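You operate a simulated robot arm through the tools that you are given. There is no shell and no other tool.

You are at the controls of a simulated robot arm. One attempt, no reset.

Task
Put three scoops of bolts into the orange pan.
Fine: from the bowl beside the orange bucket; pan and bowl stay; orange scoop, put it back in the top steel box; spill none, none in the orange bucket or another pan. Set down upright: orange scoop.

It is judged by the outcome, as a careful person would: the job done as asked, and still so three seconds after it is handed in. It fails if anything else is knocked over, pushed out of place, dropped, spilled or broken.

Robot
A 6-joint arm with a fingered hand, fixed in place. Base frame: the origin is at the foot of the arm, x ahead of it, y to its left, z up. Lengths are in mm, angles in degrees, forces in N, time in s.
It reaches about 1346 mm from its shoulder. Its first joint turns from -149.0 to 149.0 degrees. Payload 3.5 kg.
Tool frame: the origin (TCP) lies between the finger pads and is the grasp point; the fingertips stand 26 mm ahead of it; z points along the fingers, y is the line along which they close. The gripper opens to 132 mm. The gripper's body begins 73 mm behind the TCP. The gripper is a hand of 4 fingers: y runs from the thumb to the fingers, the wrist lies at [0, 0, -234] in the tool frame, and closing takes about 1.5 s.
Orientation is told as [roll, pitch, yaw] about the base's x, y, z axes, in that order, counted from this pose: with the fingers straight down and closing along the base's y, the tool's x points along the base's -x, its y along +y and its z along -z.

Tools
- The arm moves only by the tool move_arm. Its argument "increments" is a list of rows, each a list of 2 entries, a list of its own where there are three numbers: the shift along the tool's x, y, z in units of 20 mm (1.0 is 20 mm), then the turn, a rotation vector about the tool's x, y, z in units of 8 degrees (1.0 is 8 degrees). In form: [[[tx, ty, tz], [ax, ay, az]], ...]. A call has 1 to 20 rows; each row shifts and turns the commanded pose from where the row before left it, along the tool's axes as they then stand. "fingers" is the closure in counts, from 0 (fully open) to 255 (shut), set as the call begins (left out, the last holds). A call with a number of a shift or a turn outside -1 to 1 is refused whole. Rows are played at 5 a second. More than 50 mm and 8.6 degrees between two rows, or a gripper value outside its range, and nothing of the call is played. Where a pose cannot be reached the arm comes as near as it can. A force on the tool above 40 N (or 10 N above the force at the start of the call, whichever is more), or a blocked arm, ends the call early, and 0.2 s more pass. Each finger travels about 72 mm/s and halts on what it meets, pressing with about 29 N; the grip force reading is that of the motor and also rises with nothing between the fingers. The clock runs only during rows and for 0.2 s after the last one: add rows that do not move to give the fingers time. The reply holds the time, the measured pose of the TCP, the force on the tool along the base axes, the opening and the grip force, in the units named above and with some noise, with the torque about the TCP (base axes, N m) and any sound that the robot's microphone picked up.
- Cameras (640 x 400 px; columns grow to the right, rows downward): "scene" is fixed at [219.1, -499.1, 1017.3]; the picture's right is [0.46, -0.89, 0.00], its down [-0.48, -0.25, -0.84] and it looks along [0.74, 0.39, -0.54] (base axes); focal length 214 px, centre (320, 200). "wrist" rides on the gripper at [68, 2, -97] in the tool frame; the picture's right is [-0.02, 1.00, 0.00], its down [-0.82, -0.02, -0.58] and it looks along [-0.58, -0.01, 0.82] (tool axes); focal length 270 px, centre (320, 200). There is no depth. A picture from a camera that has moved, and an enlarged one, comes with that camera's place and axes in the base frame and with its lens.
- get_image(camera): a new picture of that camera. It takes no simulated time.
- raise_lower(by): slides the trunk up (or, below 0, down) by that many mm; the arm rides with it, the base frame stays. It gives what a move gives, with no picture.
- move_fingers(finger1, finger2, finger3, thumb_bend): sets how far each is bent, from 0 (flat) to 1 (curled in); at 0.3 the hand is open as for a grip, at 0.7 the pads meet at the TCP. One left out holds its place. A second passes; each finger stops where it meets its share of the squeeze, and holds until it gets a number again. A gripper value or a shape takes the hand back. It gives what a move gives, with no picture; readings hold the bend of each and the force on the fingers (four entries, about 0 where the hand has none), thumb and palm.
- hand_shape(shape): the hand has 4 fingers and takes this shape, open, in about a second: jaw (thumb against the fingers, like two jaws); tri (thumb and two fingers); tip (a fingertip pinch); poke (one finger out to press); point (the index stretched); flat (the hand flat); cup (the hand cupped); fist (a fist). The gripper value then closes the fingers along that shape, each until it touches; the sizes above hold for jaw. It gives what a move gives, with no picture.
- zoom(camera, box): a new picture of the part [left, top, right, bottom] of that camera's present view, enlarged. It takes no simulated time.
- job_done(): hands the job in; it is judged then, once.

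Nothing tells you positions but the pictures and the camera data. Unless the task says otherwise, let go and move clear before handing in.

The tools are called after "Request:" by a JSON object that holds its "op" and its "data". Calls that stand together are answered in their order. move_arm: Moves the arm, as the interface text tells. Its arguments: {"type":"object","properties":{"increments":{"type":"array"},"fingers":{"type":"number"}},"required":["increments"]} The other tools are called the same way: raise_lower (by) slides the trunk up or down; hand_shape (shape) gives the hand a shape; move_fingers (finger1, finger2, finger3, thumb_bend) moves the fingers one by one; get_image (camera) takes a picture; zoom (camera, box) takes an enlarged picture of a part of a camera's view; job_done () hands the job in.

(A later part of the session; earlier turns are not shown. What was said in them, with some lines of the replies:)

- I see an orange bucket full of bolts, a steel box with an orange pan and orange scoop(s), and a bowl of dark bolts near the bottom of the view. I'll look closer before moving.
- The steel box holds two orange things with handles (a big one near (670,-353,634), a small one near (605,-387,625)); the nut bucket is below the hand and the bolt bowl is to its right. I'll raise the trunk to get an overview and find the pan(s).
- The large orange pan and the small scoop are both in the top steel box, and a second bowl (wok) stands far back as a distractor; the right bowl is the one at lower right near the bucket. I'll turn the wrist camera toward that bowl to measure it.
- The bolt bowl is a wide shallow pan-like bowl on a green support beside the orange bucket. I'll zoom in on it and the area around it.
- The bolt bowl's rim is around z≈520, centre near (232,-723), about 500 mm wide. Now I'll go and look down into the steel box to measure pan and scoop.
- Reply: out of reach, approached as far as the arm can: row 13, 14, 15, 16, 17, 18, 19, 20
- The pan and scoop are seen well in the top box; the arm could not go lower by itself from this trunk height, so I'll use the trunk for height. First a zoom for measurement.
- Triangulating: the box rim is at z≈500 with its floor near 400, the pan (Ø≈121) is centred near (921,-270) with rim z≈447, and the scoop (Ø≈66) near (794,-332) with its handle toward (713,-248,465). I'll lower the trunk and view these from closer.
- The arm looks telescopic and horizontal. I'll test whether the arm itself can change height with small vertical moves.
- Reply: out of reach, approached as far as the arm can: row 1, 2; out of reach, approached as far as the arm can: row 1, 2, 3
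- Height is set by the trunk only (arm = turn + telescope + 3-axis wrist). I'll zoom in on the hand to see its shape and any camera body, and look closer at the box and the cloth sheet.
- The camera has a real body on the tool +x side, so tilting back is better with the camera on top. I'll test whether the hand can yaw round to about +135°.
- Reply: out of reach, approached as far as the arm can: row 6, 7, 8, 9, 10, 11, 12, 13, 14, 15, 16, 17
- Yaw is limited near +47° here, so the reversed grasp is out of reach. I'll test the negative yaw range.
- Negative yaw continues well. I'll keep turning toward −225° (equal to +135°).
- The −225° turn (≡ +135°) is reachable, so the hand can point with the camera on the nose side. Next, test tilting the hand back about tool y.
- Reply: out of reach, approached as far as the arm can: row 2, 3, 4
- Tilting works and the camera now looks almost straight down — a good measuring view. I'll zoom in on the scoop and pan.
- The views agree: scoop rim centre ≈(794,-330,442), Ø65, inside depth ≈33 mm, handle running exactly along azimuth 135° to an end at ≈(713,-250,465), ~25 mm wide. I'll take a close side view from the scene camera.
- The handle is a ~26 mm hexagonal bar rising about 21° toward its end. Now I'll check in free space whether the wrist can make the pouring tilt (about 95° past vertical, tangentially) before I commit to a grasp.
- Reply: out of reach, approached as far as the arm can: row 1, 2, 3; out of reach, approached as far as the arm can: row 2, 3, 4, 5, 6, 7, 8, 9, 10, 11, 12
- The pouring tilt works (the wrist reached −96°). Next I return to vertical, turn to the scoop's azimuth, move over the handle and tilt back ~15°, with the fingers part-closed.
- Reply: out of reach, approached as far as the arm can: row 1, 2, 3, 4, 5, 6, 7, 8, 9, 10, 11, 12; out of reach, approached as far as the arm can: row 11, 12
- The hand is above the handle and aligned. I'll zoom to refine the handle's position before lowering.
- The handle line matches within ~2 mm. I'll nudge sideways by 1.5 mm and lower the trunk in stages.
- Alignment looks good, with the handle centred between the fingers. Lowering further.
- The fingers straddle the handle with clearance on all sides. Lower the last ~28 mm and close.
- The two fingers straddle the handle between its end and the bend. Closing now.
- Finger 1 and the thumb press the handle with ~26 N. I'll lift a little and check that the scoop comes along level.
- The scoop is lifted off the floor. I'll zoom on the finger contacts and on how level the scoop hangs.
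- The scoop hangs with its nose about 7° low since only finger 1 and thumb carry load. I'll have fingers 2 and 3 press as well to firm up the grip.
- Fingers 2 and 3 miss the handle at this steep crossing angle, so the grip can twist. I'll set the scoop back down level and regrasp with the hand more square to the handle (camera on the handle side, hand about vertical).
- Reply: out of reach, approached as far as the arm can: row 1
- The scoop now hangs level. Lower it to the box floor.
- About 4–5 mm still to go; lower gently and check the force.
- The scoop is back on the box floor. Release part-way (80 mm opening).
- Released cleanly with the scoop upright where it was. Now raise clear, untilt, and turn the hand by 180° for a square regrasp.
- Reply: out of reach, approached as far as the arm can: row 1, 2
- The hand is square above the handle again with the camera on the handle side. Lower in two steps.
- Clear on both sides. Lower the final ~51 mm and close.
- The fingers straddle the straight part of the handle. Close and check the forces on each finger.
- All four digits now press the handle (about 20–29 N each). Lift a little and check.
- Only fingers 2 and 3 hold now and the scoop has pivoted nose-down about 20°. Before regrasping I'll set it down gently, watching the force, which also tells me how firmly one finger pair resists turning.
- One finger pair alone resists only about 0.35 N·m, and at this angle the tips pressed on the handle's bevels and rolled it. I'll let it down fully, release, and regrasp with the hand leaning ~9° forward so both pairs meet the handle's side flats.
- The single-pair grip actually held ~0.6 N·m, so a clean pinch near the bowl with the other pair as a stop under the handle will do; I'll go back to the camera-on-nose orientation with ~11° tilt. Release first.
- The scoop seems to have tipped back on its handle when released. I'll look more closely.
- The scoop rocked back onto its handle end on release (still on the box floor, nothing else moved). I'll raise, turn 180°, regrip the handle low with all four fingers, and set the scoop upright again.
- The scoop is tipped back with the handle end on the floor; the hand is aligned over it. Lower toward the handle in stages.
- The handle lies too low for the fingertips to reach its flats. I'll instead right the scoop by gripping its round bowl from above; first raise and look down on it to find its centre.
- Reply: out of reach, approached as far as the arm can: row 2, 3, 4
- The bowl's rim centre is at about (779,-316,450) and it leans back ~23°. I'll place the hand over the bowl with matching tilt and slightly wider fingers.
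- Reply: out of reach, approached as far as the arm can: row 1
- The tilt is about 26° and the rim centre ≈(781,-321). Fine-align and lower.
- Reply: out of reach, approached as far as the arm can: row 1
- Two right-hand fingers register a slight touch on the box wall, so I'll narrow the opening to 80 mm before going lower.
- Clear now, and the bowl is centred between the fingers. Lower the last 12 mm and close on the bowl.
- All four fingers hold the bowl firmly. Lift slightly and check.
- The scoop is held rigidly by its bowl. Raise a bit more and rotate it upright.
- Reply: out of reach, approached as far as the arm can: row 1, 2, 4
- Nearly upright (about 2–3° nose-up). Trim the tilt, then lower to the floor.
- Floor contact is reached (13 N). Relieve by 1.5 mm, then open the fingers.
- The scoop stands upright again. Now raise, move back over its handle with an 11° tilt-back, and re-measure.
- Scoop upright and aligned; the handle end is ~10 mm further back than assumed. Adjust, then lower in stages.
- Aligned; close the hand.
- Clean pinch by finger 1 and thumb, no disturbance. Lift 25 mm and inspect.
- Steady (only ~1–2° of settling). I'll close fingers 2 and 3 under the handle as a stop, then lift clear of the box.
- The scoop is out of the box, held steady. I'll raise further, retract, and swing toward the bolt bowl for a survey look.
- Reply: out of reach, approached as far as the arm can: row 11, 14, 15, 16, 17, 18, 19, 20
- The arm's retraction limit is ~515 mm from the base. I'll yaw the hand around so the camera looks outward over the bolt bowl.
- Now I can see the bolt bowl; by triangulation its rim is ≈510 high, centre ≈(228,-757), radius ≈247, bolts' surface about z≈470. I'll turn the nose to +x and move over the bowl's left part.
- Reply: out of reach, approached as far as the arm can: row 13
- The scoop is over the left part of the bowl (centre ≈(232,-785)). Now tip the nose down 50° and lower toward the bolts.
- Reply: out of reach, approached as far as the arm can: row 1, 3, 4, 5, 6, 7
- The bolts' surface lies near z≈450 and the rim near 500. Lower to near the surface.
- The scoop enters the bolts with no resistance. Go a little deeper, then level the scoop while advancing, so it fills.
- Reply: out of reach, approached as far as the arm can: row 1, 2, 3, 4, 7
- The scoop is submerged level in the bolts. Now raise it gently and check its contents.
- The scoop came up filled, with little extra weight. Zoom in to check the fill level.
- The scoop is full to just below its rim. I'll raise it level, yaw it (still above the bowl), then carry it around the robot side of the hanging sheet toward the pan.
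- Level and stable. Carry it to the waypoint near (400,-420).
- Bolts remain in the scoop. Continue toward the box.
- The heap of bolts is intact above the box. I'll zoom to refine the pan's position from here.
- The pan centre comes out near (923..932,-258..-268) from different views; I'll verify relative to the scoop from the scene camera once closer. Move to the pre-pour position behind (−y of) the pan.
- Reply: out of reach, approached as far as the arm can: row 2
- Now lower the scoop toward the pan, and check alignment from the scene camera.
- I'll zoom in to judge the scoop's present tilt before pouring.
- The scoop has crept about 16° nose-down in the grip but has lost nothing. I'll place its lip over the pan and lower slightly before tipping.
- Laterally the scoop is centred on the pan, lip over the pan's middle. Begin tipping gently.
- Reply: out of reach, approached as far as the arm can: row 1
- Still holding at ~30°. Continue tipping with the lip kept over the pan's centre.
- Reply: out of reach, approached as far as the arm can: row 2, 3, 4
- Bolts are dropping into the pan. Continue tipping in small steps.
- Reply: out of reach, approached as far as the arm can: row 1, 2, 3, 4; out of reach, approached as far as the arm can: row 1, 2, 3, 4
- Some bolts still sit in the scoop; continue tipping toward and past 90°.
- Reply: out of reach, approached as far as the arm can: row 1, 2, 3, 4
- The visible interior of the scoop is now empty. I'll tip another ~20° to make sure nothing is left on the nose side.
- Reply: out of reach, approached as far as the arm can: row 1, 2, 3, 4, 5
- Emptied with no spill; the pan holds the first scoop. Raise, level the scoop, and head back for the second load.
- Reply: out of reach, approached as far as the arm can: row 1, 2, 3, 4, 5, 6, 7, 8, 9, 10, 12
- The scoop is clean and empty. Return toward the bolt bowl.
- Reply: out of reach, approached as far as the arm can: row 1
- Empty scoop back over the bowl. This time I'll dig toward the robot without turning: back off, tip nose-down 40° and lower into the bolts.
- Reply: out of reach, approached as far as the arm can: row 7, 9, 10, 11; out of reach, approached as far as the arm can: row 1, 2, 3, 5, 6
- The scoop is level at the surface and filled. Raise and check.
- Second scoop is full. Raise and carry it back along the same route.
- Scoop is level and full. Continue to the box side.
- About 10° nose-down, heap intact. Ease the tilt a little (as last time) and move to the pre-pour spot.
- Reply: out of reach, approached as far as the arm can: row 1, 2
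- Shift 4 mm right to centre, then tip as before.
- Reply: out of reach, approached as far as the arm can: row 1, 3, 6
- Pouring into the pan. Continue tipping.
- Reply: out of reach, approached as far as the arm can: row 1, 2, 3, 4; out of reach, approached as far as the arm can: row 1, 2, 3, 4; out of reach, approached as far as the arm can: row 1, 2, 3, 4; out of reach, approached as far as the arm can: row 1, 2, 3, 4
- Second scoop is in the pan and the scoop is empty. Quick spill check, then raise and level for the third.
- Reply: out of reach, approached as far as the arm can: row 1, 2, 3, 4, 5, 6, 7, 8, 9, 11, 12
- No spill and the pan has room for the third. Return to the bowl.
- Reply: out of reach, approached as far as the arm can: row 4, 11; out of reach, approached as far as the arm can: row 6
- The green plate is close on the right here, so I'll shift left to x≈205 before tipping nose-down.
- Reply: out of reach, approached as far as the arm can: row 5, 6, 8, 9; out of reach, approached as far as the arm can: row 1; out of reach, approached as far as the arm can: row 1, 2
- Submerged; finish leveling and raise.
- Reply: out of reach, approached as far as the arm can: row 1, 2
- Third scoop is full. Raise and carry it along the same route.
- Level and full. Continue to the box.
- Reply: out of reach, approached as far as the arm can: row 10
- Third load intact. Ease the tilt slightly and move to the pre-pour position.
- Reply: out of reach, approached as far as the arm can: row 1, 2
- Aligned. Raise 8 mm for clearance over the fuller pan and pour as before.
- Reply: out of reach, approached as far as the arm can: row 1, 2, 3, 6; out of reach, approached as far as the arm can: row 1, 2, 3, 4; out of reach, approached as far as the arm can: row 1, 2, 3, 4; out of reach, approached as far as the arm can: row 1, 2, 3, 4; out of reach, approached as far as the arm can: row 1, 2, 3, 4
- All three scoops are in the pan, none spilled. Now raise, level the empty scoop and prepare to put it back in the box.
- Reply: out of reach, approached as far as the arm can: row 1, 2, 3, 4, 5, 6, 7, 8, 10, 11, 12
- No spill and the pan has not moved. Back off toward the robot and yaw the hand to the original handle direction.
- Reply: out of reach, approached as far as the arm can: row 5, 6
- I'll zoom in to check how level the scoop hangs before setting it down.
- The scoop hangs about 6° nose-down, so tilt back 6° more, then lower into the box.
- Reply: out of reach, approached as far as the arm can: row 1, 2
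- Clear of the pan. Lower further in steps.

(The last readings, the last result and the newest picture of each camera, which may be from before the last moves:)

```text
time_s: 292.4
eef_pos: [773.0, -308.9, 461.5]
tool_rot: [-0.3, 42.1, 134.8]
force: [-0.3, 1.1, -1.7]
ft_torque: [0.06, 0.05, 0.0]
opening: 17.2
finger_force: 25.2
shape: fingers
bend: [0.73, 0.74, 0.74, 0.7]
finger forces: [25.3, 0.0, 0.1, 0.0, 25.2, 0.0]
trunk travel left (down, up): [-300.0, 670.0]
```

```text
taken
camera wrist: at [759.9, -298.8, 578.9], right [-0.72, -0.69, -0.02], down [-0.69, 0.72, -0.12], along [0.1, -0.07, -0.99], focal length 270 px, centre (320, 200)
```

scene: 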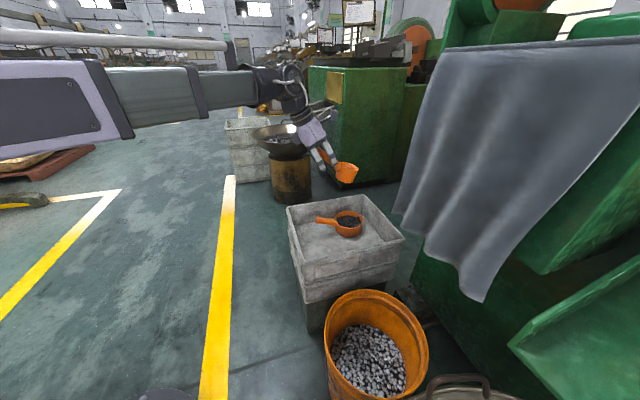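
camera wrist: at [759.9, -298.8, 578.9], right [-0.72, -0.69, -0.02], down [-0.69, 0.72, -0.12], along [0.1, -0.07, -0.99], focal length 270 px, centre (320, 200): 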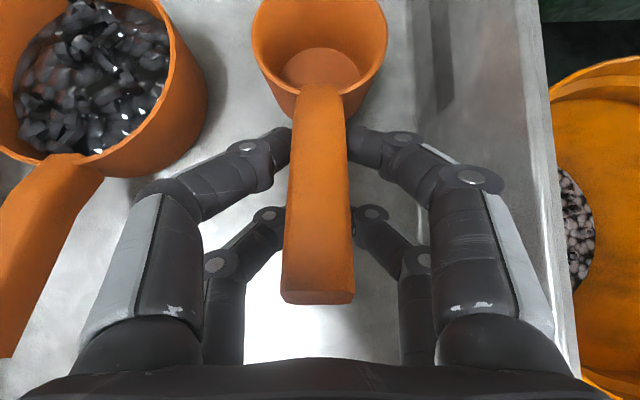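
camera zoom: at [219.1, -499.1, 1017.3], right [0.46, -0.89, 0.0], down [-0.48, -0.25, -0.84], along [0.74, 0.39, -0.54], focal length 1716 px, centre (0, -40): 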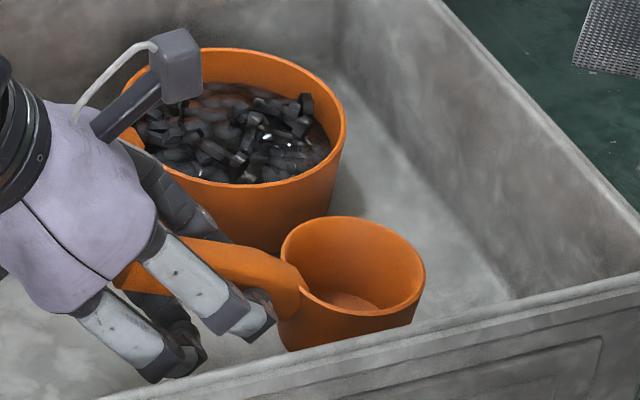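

Request:
{"op": "raise_lower", "data": {"by": -16}}

Request:
{"op": "raise_lower", "data": {"by": -4}}

Request:
{"op": "raise_lower", "data": {"by": -2}}

Request:
{"op": "zoom", "data": {"camera": "scene", "box": [330, 215, 390, 255]}}

```text
time_s: 293.0
eef_pos: [770.8, -308.6, 445.7]
tool_rot: [-0.3, 42.1, 134.9]
force: [-0.8, 0.6, -0.5]
ft_torque: [0.07, 0.06, -0.01]
opening: 17.0
finger_force: 25.1
shape: fingers
bend: [0.73, 0.74, 0.74, 0.7]
finger forces: [25.1, 0.0, 0.1, 0.1, 25.2, 0.1]
trunk travel left (down, up): [-284.0, 686.0]
```

```text
time_s: 293.6
eef_pos: [771.0, -308.4, 441.2]
tool_rot: [-0.3, 42.0, 134.7]
force: [0.3, 0.1, -0.9]
ft_torque: [0.05, 0.01, -0.02]
opening: 16.9
finger_force: 25.5
shape: fingers
bend: [0.73, 0.74, 0.74, 0.7]
finger forces: [25.2, 0.0, 0.1, 0.0, 25.2, 0.0]
trunk travel left (down, up): [-280.0, 690.0]
```

```text
time_s: 294.1
eef_pos: [773.0, -309.2, 440.6]
tool_rot: [-0.2, 42.0, 134.8]
force: [-0.4, 0.2, -1.0]
ft_torque: [0.05, 0.04, 0.02]
opening: 16.9
finger_force: 25.4
shape: fingers
bend: [0.73, 0.74, 0.74, 0.7]
finger forces: [25.3, 0.0, 0.1, 0.1, 25.2, 0.1]
trunk travel left (down, up): [-278.0, 692.0]
```

```text
10.00 times, centred on (360, 235) of scene
camera zoom: at [219.1, -499.1, 1017.3], right [0.46, -0.89, 0.0], down [-0.48, -0.25, -0.84], along [0.74, 0.39, -0.54], focal length 2145 px, centre (-80, -150)
```

zoom: 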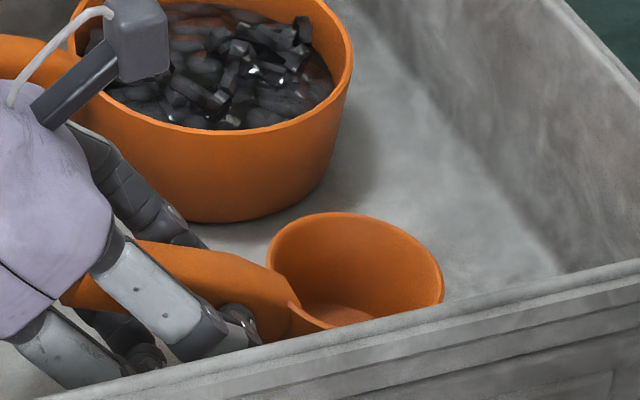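

Close to the floor. Continue in 2 mm steps watching the force.

Request:
{"op": "raise_lower", "data": {"by": -2}}

Request:
{"op": "raise_lower", "data": {"by": -2}}

Request:
{"op": "raise_lower", "data": {"by": -1.5}}

```text
time_s: 294.6
eef_pos: [772.2, -309.3, 437.6]
tool_rot: [-0.4, 42.0, 134.8]
force: [-0.1, 0.0, -0.6]
ft_torque: [0.07, 0.03, 0.04]
opening: 16.9
finger_force: 25.2
shape: fingers
bend: [0.73, 0.74, 0.74, 0.7]
finger forces: [25.3, 0.0, 0.0, 0.0, 25.2, 0.0]
trunk travel left (down, up): [-276.0, 694.0]
```

```text
time_s: 295.1
eef_pos: [772.5, -308.9, 435.5]
tool_rot: [-0.3, 42.0, 134.9]
force: [-0.3, -0.1, -0.9]
ft_torque: [0.03, 0.06, 0.01]
opening: 17.2
finger_force: 25.4
shape: fingers
bend: [0.73, 0.74, 0.74, 0.7]
finger forces: [25.2, 0.1, 0.1, 0.0, 25.2, 0.0]
trunk travel left (down, up): [-274.0, 696.0]
```

```text
time_s: 295.6
eef_pos: [772.7, -308.5, 434.1]
tool_rot: [-0.2, 42.1, 134.8]
force: [-0.8, -0.3, -0.1]
ft_torque: [0.04, 0.03, 0.0]
opening: 17.0
finger_force: 25.4
shape: fingers
bend: [0.73, 0.74, 0.74, 0.7]
finger forces: [25.2, 0.0, 0.1, 0.0, 25.5, 0.1]
trunk travel left (down, up): [-272.0, 698.0]
```

Request:
{"op": "raise_lower", "data": {"by": -1}}

Request:
{"op": "raise_lower", "data": {"by": -1}}

Request:
{"op": "zoom", "data": {"camera": "scene", "box": [330, 215, 390, 255]}}

```text
time_s: 296.1
eef_pos: [772.0, -308.8, 433.2]
tool_rot: [-0.3, 41.9, 134.8]
force: [0.2, -0.5, 0.4]
ft_torque: [-0.01, 0.0, 0.02]
opening: 17.1
finger_force: 25.2
shape: fingers
bend: [0.73, 0.74, 0.74, 0.7]
finger forces: [25.5, 0.1, 0.0, 0.0, 25.7, 0.0]
trunk travel left (down, up): [-271.0, 699.0]
```

```text
time_s: 296.6
eef_pos: [771.4, -307.9, 431.9]
tool_rot: [-0.3, 42.1, 134.8]
force: [-0.3, -0.2, 1.5]
ft_torque: [-0.03, -0.02, 0.0]
opening: 16.8
finger_force: 26.0
shape: fingers
bend: [0.73, 0.74, 0.74, 0.7]
finger forces: [25.7, 0.0, 0.1, 0.1, 25.8, 0.0]
trunk travel left (down, up): [-270.0, 700.0]
```

```text
10.00 times, centred on (360, 235) of scene
camera zoom: at [219.1, -499.1, 1017.3], right [0.46, -0.89, 0.0], down [-0.48, -0.25, -0.84], along [0.74, 0.39, -0.54], focal length 2145 px, centre (-80, -150)
```

zoom: 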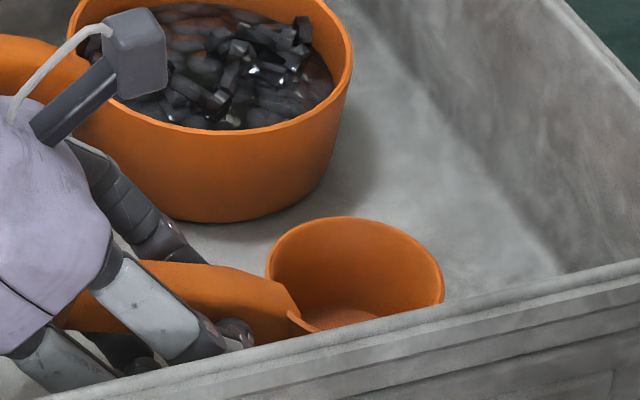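

The rear edge of the scoop's base touches first, so it is ~2° nose-up. Raise slightly, trim 2° and lower again.

Request:
{"op": "raise_lower", "data": {"by": 10}}

Request:
{"op": "move_arm", "data": {"increments": [[[0, 0, 0], [0, -0.27, 0]], [[0, 0, 0], [0, 0, 0]]]}}

Request:
{"op": "raise_lower", "data": {"by": -3}}

Request:
{"op": "raise_lower", "data": {"by": -1}}

```text
time_s: 297.2
eef_pos: [771.5, -309.8, 441.0]
tool_rot: [-0.3, 42.0, 134.7]
force: [0.1, -0.1, -0.3]
ft_torque: [0.05, 0.03, -0.03]
opening: 16.8
finger_force: 25.6
shape: fingers
bend: [0.73, 0.74, 0.74, 0.7]
finger forces: [25.9, 0.0, 0.0, 0.0, 25.9, 0.1]
trunk travel left (down, up): [-280.0, 690.0]
```

```text
time_s: 297.8
eef_pos: [773.4, -308.1, 436.0]
tool_rot: [-0.2, 39.9, 134.8]
force: [0.6, -0.9, -0.6]
ft_torque: [0.02, 0.01, 0.02]
opening: 16.9
finger_force: 26.2
shape: fingers
bend: [0.73, 0.74, 0.74, 0.7]
finger forces: [25.8, 0.0, 0.0, 0.1, 25.9, 0.1]
out of reach, approached as far as the arm can: row 1
trunk travel left (down, up): [-280.0, 690.0]
```

```text
time_s: 298.4
eef_pos: [772.3, -308.0, 433.9]
tool_rot: [-0.2, 39.9, 134.8]
force: [-0.8, 0.8, 1.5]
ft_torque: [-0.03, 0.02, 0.0]
opening: 16.7
finger_force: 25.9
shape: fingers
bend: [0.73, 0.74, 0.74, 0.7]
finger forces: [25.9, 0.0, 0.0, 0.0, 25.8, 0.0]
trunk travel left (down, up): [-277.0, 693.0]
```

```text
time_s: 298.9
eef_pos: [770.8, -308.5, 432.3]
tool_rot: [-0.3, 39.9, 134.8]
force: [-1.1, 0.5, 2.2]
ft_torque: [-0.09, 0.0, -0.05]
opening: 16.7
finger_force: 25.8
shape: fingers
bend: [0.73, 0.74, 0.74, 0.71]
finger forces: [25.9, 0.0, 0.1, 0.0, 25.9, 0.1]
trunk travel left (down, up): [-276.0, 694.0]
```

Still rear edge first; a slightly nose-down approach is self-aligning. Raise, trim another 3°, and lower again.

Request:
{"op": "raise_lower", "data": {"by": 10}}

Request:
{"op": "move_arm", "data": {"increments": [[[0, 0, 0], [0, -0.38, 0]], [[0, 0, 0], [0, 0, 0]]]}}

Request:
{"op": "raise_lower", "data": {"by": -2}}

Request:
{"op": "raise_lower", "data": {"by": -1}}

Request:
{"op": "zoom", "data": {"camera": "scene", "box": [330, 215, 390, 255]}}

```text
time_s: 299.4
eef_pos: [772.3, -308.1, 442.3]
tool_rot: [-0.2, 39.8, 134.8]
force: [0.5, 0.0, -1.5]
ft_torque: [0.02, 0.05, 0.02]
opening: 16.8
finger_force: 26.0
shape: fingers
bend: [0.73, 0.74, 0.74, 0.7]
finger forces: [26.1, 0.1, 0.1, 0.1, 26.1, 0.1]
trunk travel left (down, up): [-286.0, 684.0]
```

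```text
time_s: 300.0
eef_pos: [771.6, -307.6, 435.6]
tool_rot: [-0.3, 37.0, 134.9]
force: [-0.3, -0.1, 1.6]
ft_torque: [-0.13, -0.05, -0.03]
opening: 16.7
finger_force: 25.7
shape: fingers
bend: [0.73, 0.74, 0.74, 0.71]
finger forces: [25.7, 0.0, 0.0, 0.1, 26.2, 0.0]
out of reach, approached as far as the arm can: row 1
trunk travel left (down, up): [-286.0, 684.0]
```

```text
time_s: 300.6
eef_pos: [771.6, -306.9, 432.1]
tool_rot: [-0.1, 37.0, 134.8]
force: [-2.1, 1.7, 4.4]
ft_torque: [-0.12, -0.11, -0.05]
opening: 16.9
finger_force: 26.8
shape: fingers
bend: [0.73, 0.74, 0.74, 0.71]
finger forces: [26.3, 0.0, 0.1, 0.0, 26.6, 0.0]
trunk travel left (down, up): [-284.0, 686.0]
```

```text
time_s: 301.1
eef_pos: [770.8, -308.8, 431.2]
tool_rot: [-0.3, 37.0, 134.8]
force: [-2.0, 1.5, 5.6]
ft_torque: [-0.16, -0.15, -0.03]
opening: 16.6
finger_force: 26.4
shape: fingers
bend: [0.73, 0.74, 0.74, 0.71]
finger forces: [26.7, 0.1, 0.1, 0.0, 26.4, 0.0]
trunk travel left (down, up): [-283.0, 687.0]
```

```text
10.00 times, centred on (360, 235) of scene
camera zoom: at [219.1, -499.1, 1017.3], right [0.46, -0.89, 0.0], down [-0.48, -0.25, -0.84], along [0.74, 0.39, -0.54], focal length 2145 px, centre (-80, -150)
```

zoom: 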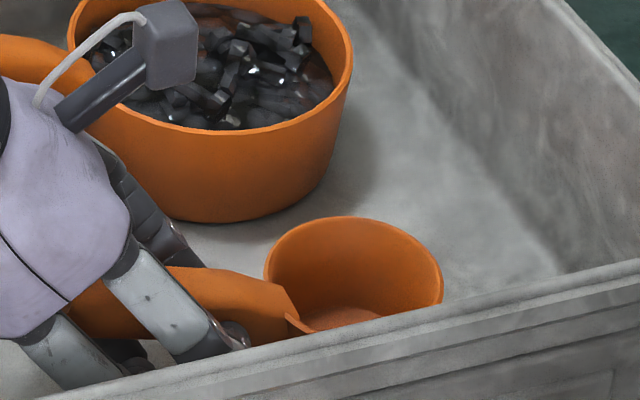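

The scoop sits flush but I'm pressing with ~6 N; I'll back off in small steps until the contact force is nearly nil so nothing springs on release.

Request:
{"op": "raise_lower", "data": {"by": 1.5}}

Request:
{"op": "raise_lower", "data": {"by": 1}}

Request:
{"op": "raise_lower", "data": {"by": 1}}

Request:
{"op": "zoom", "data": {"camera": "scene", "box": [330, 215, 390, 255]}}

```text
time_s: 301.6
eef_pos: [771.0, -307.5, 433.5]
tool_rot: [-0.3, 37.0, 134.9]
force: [0.7, -1.4, 1.1]
ft_torque: [-0.1, -0.06, 0.0]
opening: 16.8
finger_force: 26.2
shape: fingers
bend: [0.73, 0.74, 0.74, 0.71]
finger forces: [26.7, 0.0, 0.1, 0.0, 26.7, 0.0]
trunk travel left (down, up): [-285.0, 685.0]
```

```text
time_s: 302.1
eef_pos: [771.2, -309.0, 435.2]
tool_rot: [-0.2, 37.1, 134.8]
force: [0.3, 0.3, 0.6]
ft_torque: [-0.05, -0.03, 0.0]
opening: 16.7
finger_force: 26.6
shape: fingers
bend: [0.73, 0.74, 0.74, 0.71]
finger forces: [26.5, 0.0, 0.0, 0.0, 26.7, 0.1]
trunk travel left (down, up): [-286.0, 684.0]
```

```text
time_s: 302.6
eef_pos: [771.4, -308.3, 435.3]
tool_rot: [-0.2, 37.0, 134.8]
force: [0.9, 0.6, 0.6]
ft_torque: [-0.07, 0.01, 0.01]
opening: 16.9
finger_force: 27.1
shape: fingers
bend: [0.73, 0.74, 0.74, 0.71]
finger forces: [26.6, 0.0, 0.0, 0.0, 26.9, 0.0]
trunk travel left (down, up): [-287.0, 683.0]
```

```text
10.00 times, centred on (360, 235) of scene
camera zoom: at [219.1, -499.1, 1017.3], right [0.46, -0.89, 0.0], down [-0.48, -0.25, -0.84], along [0.74, 0.39, -0.54], focal length 2145 px, centre (-80, -150)
```

zoom: 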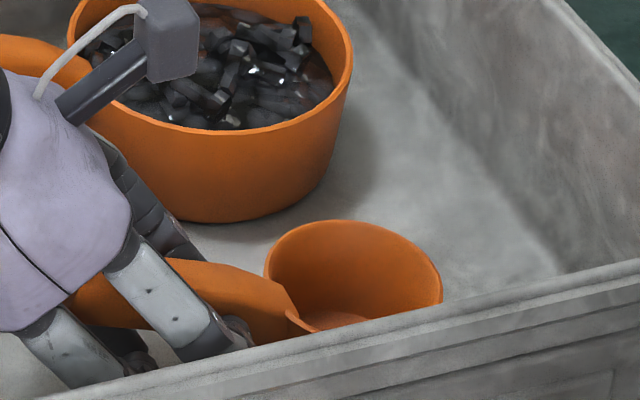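

Request:
{"op": "raise_lower", "data": {"by": 1}}

Request:
{"op": "raise_lower", "data": {"by": 0.7}}

Request:
{"op": "zoom", "data": {"camera": "scene", "box": [330, 215, 390, 255]}}

```text
time_s: 303.1
eef_pos: [771.8, -308.6, 436.2]
tool_rot: [-0.2, 37.0, 134.8]
force: [0.0, 0.4, 0.3]
ft_torque: [-0.06, -0.02, 0.0]
opening: 17.0
finger_force: 27.0
shape: fingers
bend: [0.73, 0.74, 0.74, 0.71]
finger forces: [26.7, 0.0, 0.0, 0.0, 26.8, 0.0]
trunk travel left (down, up): [-288.0, 682.0]
```

```text
time_s: 303.6
eef_pos: [771.7, -307.5, 438.6]
tool_rot: [-0.2, 37.0, 134.9]
force: [-0.7, -0.6, 0.5]
ft_torque: [-0.04, 0.06, -0.01]
opening: 16.8
finger_force: 27.5
shape: fingers
bend: [0.73, 0.74, 0.74, 0.71]
finger forces: [26.8, 0.1, 0.1, 0.0, 26.8, 0.0]
trunk travel left (down, up): [-289.0, 681.0]
```

```text
10.00 times, centred on (360, 235) of scene
camera zoom: at [219.1, -499.1, 1017.3], right [0.46, -0.89, 0.0], down [-0.48, -0.25, -0.84], along [0.74, 0.39, -0.54], focal length 2145 px, centre (-80, -150)
```

zoom: 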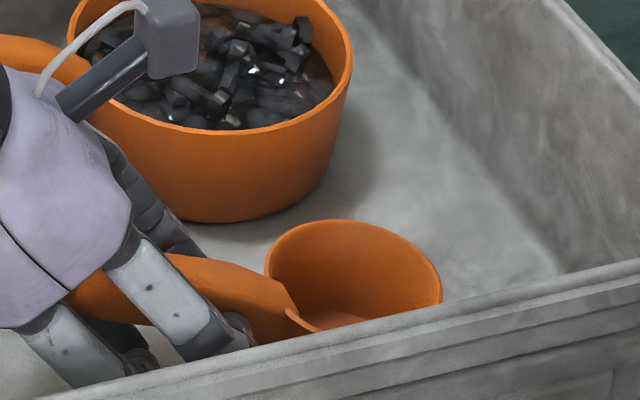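

Now it is level, with about its own weight on the floor. Release with a modest opening.

Request:
{"op": "move_arm", "data": {"increments": [[[0, 0, 0], [0, 0, 0]], [[0, 0, 0], [0, 0, 0]], [[0, 0, 0], [0, 0, 0]], [[0, 0, 0], [0, 0, 0]], [[0, 0, 0], [0, 0, 0]], [[0, 0, 0], [0, 0, 0]]], "fingers": 150}}

Request:
{"op": "zoom", "data": {"camera": "scene", "box": [320, 205, 400, 255]}}

Request:
{"op": "get_image", "data": {"camera": "wrist"}}

```text
time_s: 305.0
eef_pos: [772.2, -309.3, 436.8]
tool_rot: [-0.2, 36.9, 134.8]
force: [0.0, -0.4, 0.5]
ft_torque: [-0.03, -0.01, -0.01]
opening: 53.7
finger_force: 0.1
shape: jaw
bend: [0.73, 0.73, 0.73, 0.7]
finger forces: [0.0, 0.0, 0.0, 0.1, 0.0, 0.0]
trunk travel left (down, up): [-289.0, 681.0]
```

```text
8.00 times, centred on (360, 230) of scene
camera zoom: at [219.1, -499.1, 1017.3], right [0.46, -0.89, 0.0], down [-0.48, -0.25, -0.84], along [0.74, 0.39, -0.54], focal length 1716 px, centre (0, -40)
```

zoom: 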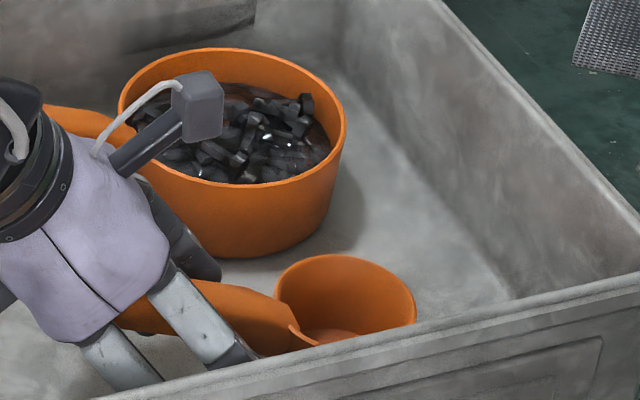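

```text
taken
camera wrist: at [766.7, -305.7, 555.4], right [-0.72, -0.69, -0.02], down [-0.69, 0.72, -0.03], along [0.03, -0.01, -1.0], focal length 270 px, centre (320, 200)
```

wrist: 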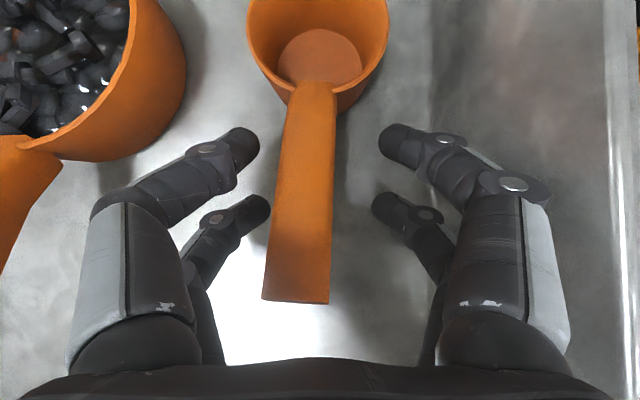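

Released; the scoop stands upright. Centre the fingers on the handle a little, then raise gently.

Request:
{"op": "move_arm", "data": {"increments": [[[0, -0.2, 0], [0, 0, 0]], [[0, 0, 0], [0, 0, 0]]]}}

Request:
{"op": "raise_lower", "data": {"by": 12}}

Request:
{"op": "get_image", "data": {"camera": "wrist"}}

Request:
{"op": "zoom", "data": {"camera": "scene", "box": [320, 205, 400, 255]}}

```text
time_s: 305.6
eef_pos: [774.3, -303.7, 436.8]
tool_rot: [-0.1, 36.9, 134.8]
force: [0.3, 0.2, -0.5]
ft_torque: [0.0, -0.01, -0.05]
opening: 54.2
finger_force: 0.1
shape: jaw
bend: [0.73, 0.73, 0.73, 0.7]
finger forces: [0.0, 0.0, 0.1, 0.0, 0.0, 0.0]
trunk travel left (down, up): [-289.0, 681.0]
```

```text
time_s: 306.2
eef_pos: [774.4, -304.6, 448.8]
tool_rot: [-0.2, 37.0, 134.9]
force: [-1.0, 0.1, 0.6]
ft_torque: [0.01, -0.01, -0.06]
opening: 53.9
finger_force: 0.0
shape: jaw
bend: [0.73, 0.73, 0.73, 0.7]
finger forces: [0.1, 0.0, 0.0, 0.0, 0.1, 0.0]
trunk travel left (down, up): [-301.0, 669.0]
```

```text
taken
camera wrist: at [769.2, -302.6, 567.5], right [-0.72, -0.69, -0.02], down [-0.69, 0.72, -0.03], along [0.03, -0.01, -1.0], focal length 270 px, centre (320, 200)
```

wrist: 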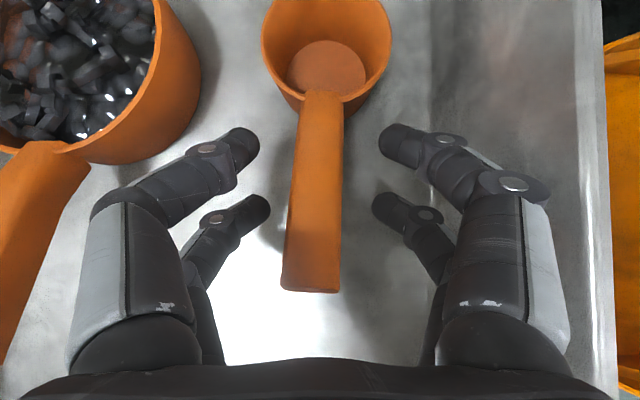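

```text
8.00 times, centred on (360, 230) of scene
camera zoom: at [219.1, -499.1, 1017.3], right [0.46, -0.89, 0.0], down [-0.48, -0.25, -0.84], along [0.74, 0.39, -0.54], focal length 1716 px, centre (0, -40)
```

zoom: 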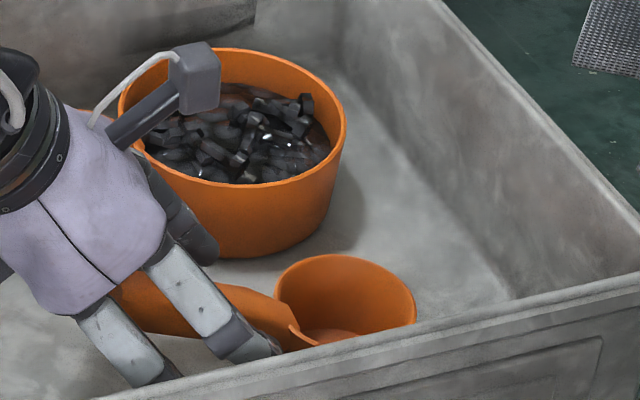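

The scoop stays put and the handle is centred between the fingers. Raise clear.

Request:
{"op": "raise_lower", "data": {"by": 50}}

Request:
{"op": "raise_lower", "data": {"by": 200}}

Request:
{"op": "zoom", "data": {"camera": "scene", "box": [280, 190, 410, 275]}}

Request:
{"op": "get_image", "data": {"camera": "wrist"}}

```text
time_s: 307.1
eef_pos: [772.8, -304.4, 498.7]
tool_rot: [-0.3, 37.0, 134.9]
force: [-0.2, 0.2, -0.7]
ft_torque: [0.02, -0.02, -0.01]
opening: 54.0
finger_force: 0.0
shape: jaw
bend: [0.73, 0.73, 0.73, 0.7]
finger forces: [0.1, 0.0, 0.1, 0.0, 0.1, 0.0]
trunk travel left (down, up): [-351.0, 619.0]
```

```text
time_s: 309.3
eef_pos: [773.4, -304.8, 698.8]
tool_rot: [-0.2, 37.0, 134.8]
force: [-0.1, -0.2, 0.6]
ft_torque: [-0.01, 0.01, 0.01]
opening: 53.8
finger_force: 0.1
shape: jaw
bend: [0.73, 0.73, 0.73, 0.7]
finger forces: [0.1, 0.0, 0.0, 0.0, 0.1, 0.0]
trunk travel left (down, up): [-551.0, 419.0]
```

```text
4.71 times, centred on (345, 232) of scene
camera zoom: at [219.1, -499.1, 1017.3], right [0.46, -0.89, 0.0], down [-0.48, -0.25, -0.84], along [0.74, 0.39, -0.54], focal length 1009 px, centre (202, 47)
```

zoom: 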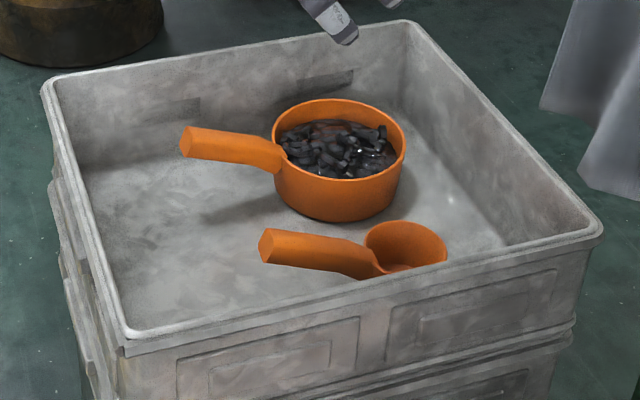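

```text
taken
camera wrist: at [769.3, -302.6, 817.4], right [-0.72, -0.69, -0.02], down [-0.69, 0.72, -0.03], along [0.03, -0.01, -1.0], focal length 270 px, centre (320, 200)
```

wrist: 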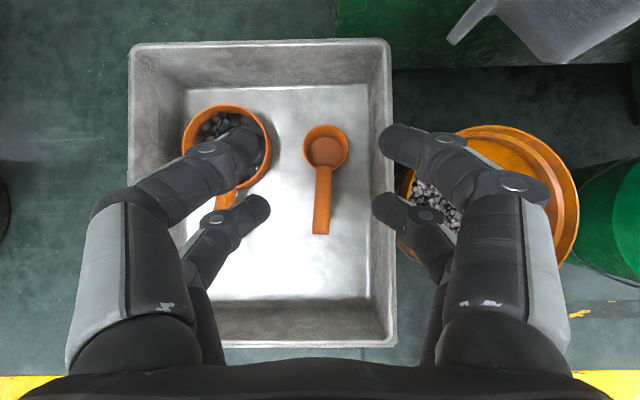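

The scoop stands upright in the box next to the filled pan. I'll check closely for stray bolts in the box, bucket and floor.

Request:
{"op": "zoom", "data": {"camera": "wrist", "box": [120, 30, 400, 205]}}

Request:
{"op": "zoom", "data": {"camera": "scene", "box": [300, 270, 460, 400]}}

Request:
{"op": "zoom", "data": {"camera": "scene", "box": [330, 215, 390, 255]}}

Request:
{"op": "get_image", "data": {"camera": "scene"}}

```text
2.29 times, centred on (260, 118) of wrist
camera zoom: at [769.3, -302.6, 817.4], right [-0.72, -0.69, -0.02], down [-0.69, 0.72, -0.03], along [0.03, -0.01, -1.0], focal length 618 px, centre (457, 389)
```

zoom: 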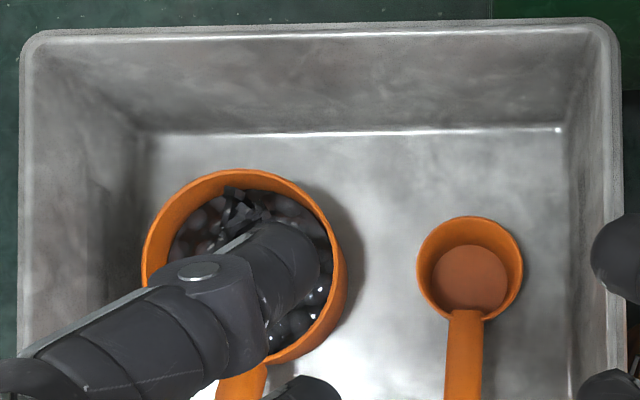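

```text
3.08 times, centred on (380, 335) of scene
camera zoom: at [219.1, -499.1, 1017.3], right [0.46, -0.89, 0.0], down [-0.48, -0.25, -0.84], along [0.74, 0.39, -0.54], focal length 660 px, centre (135, -215)
```

zoom: 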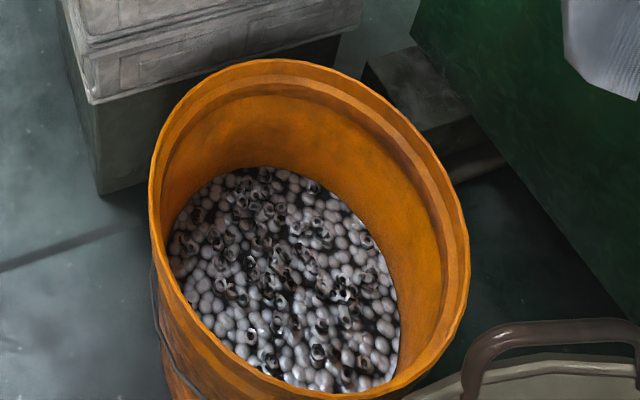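

```text
10.00 times, centred on (360, 235) of scene
camera zoom: at [219.1, -499.1, 1017.3], right [0.46, -0.89, 0.0], down [-0.48, -0.25, -0.84], along [0.74, 0.39, -0.54], focal length 2145 px, centre (-80, -150)
```

zoom: 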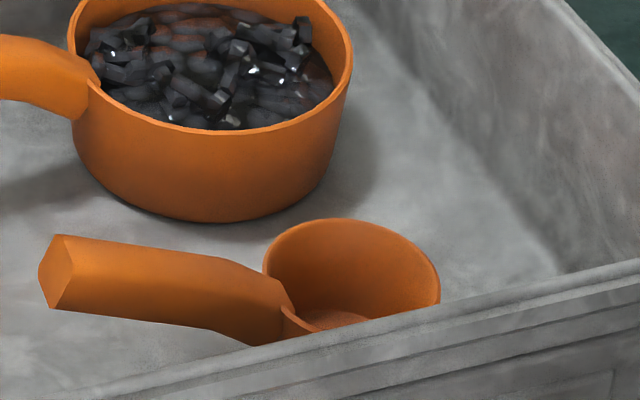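

```text
taken
```

scene: 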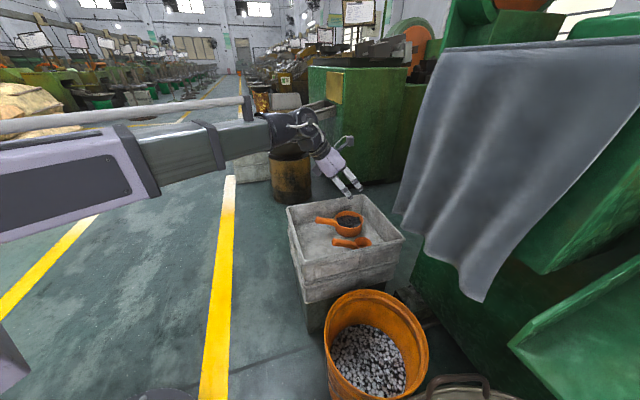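

Everything is in order: bolts only in the pan, bucket untouched, scoop upright in the top box. Raise the hand further clear and do one last check before handing in.

Request:
{"op": "raise_lower", "data": {"by": 120}}

Request:
{"op": "zoom", "data": {"camera": "scene", "box": [280, 190, 410, 275]}}

```text
time_s: 310.8
eef_pos: [774.8, -304.7, 818.8]
tool_rot: [-0.1, 37.1, 134.8]
force: [-0.3, -0.4, 0.3]
ft_torque: [0.04, 0.0, 0.0]
opening: 53.7
finger_force: 0.0
shape: jaw
bend: [0.73, 0.73, 0.73, 0.7]
finger forces: [0.2, 0.1, 0.0, 0.1, 0.0, 0.0]
trunk travel left (down, up): [-671.0, 299.0]
```

```text
4.71 times, centred on (345, 232) of scene
camera zoom: at [219.1, -499.1, 1017.3], right [0.46, -0.89, 0.0], down [-0.48, -0.25, -0.84], along [0.74, 0.39, -0.54], focal length 1009 px, centre (202, 47)
```

zoom: 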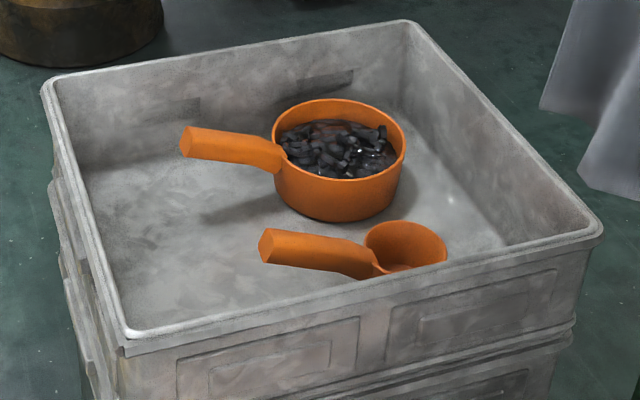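

The pan holds three scoops of bolts, the scoop stands upright in the top steel box, no spilled bolts show in the camera views, and the hand is clear. I'm handing the job in.

Request:
{"op": "job_done", "data": {}}

```text
The job is handed in.
```

I put three scoops of bolts from the bowl beside the orange bucket into the orange pan and handed the job in. No result has come back.

- **Pan and bowl:** the pan did not visibly move. The bowl was never touched or pushed.
- **Spills:** I saw no stray bolts in the box, in the orange bucket or on the visible floor. The bowl is outside the fixed camera's view. I last saw the area around it while filling the third scoop, and it was clear then.
- **Scoop:** it is back in the top steel box, upright and empty, a little further from the near-left wall than where it started.

While I was getting a firm grip at the start, the empty scoop tipped back onto its handle once inside the box. I set it upright again before filling it. Nothing else was disturbed.
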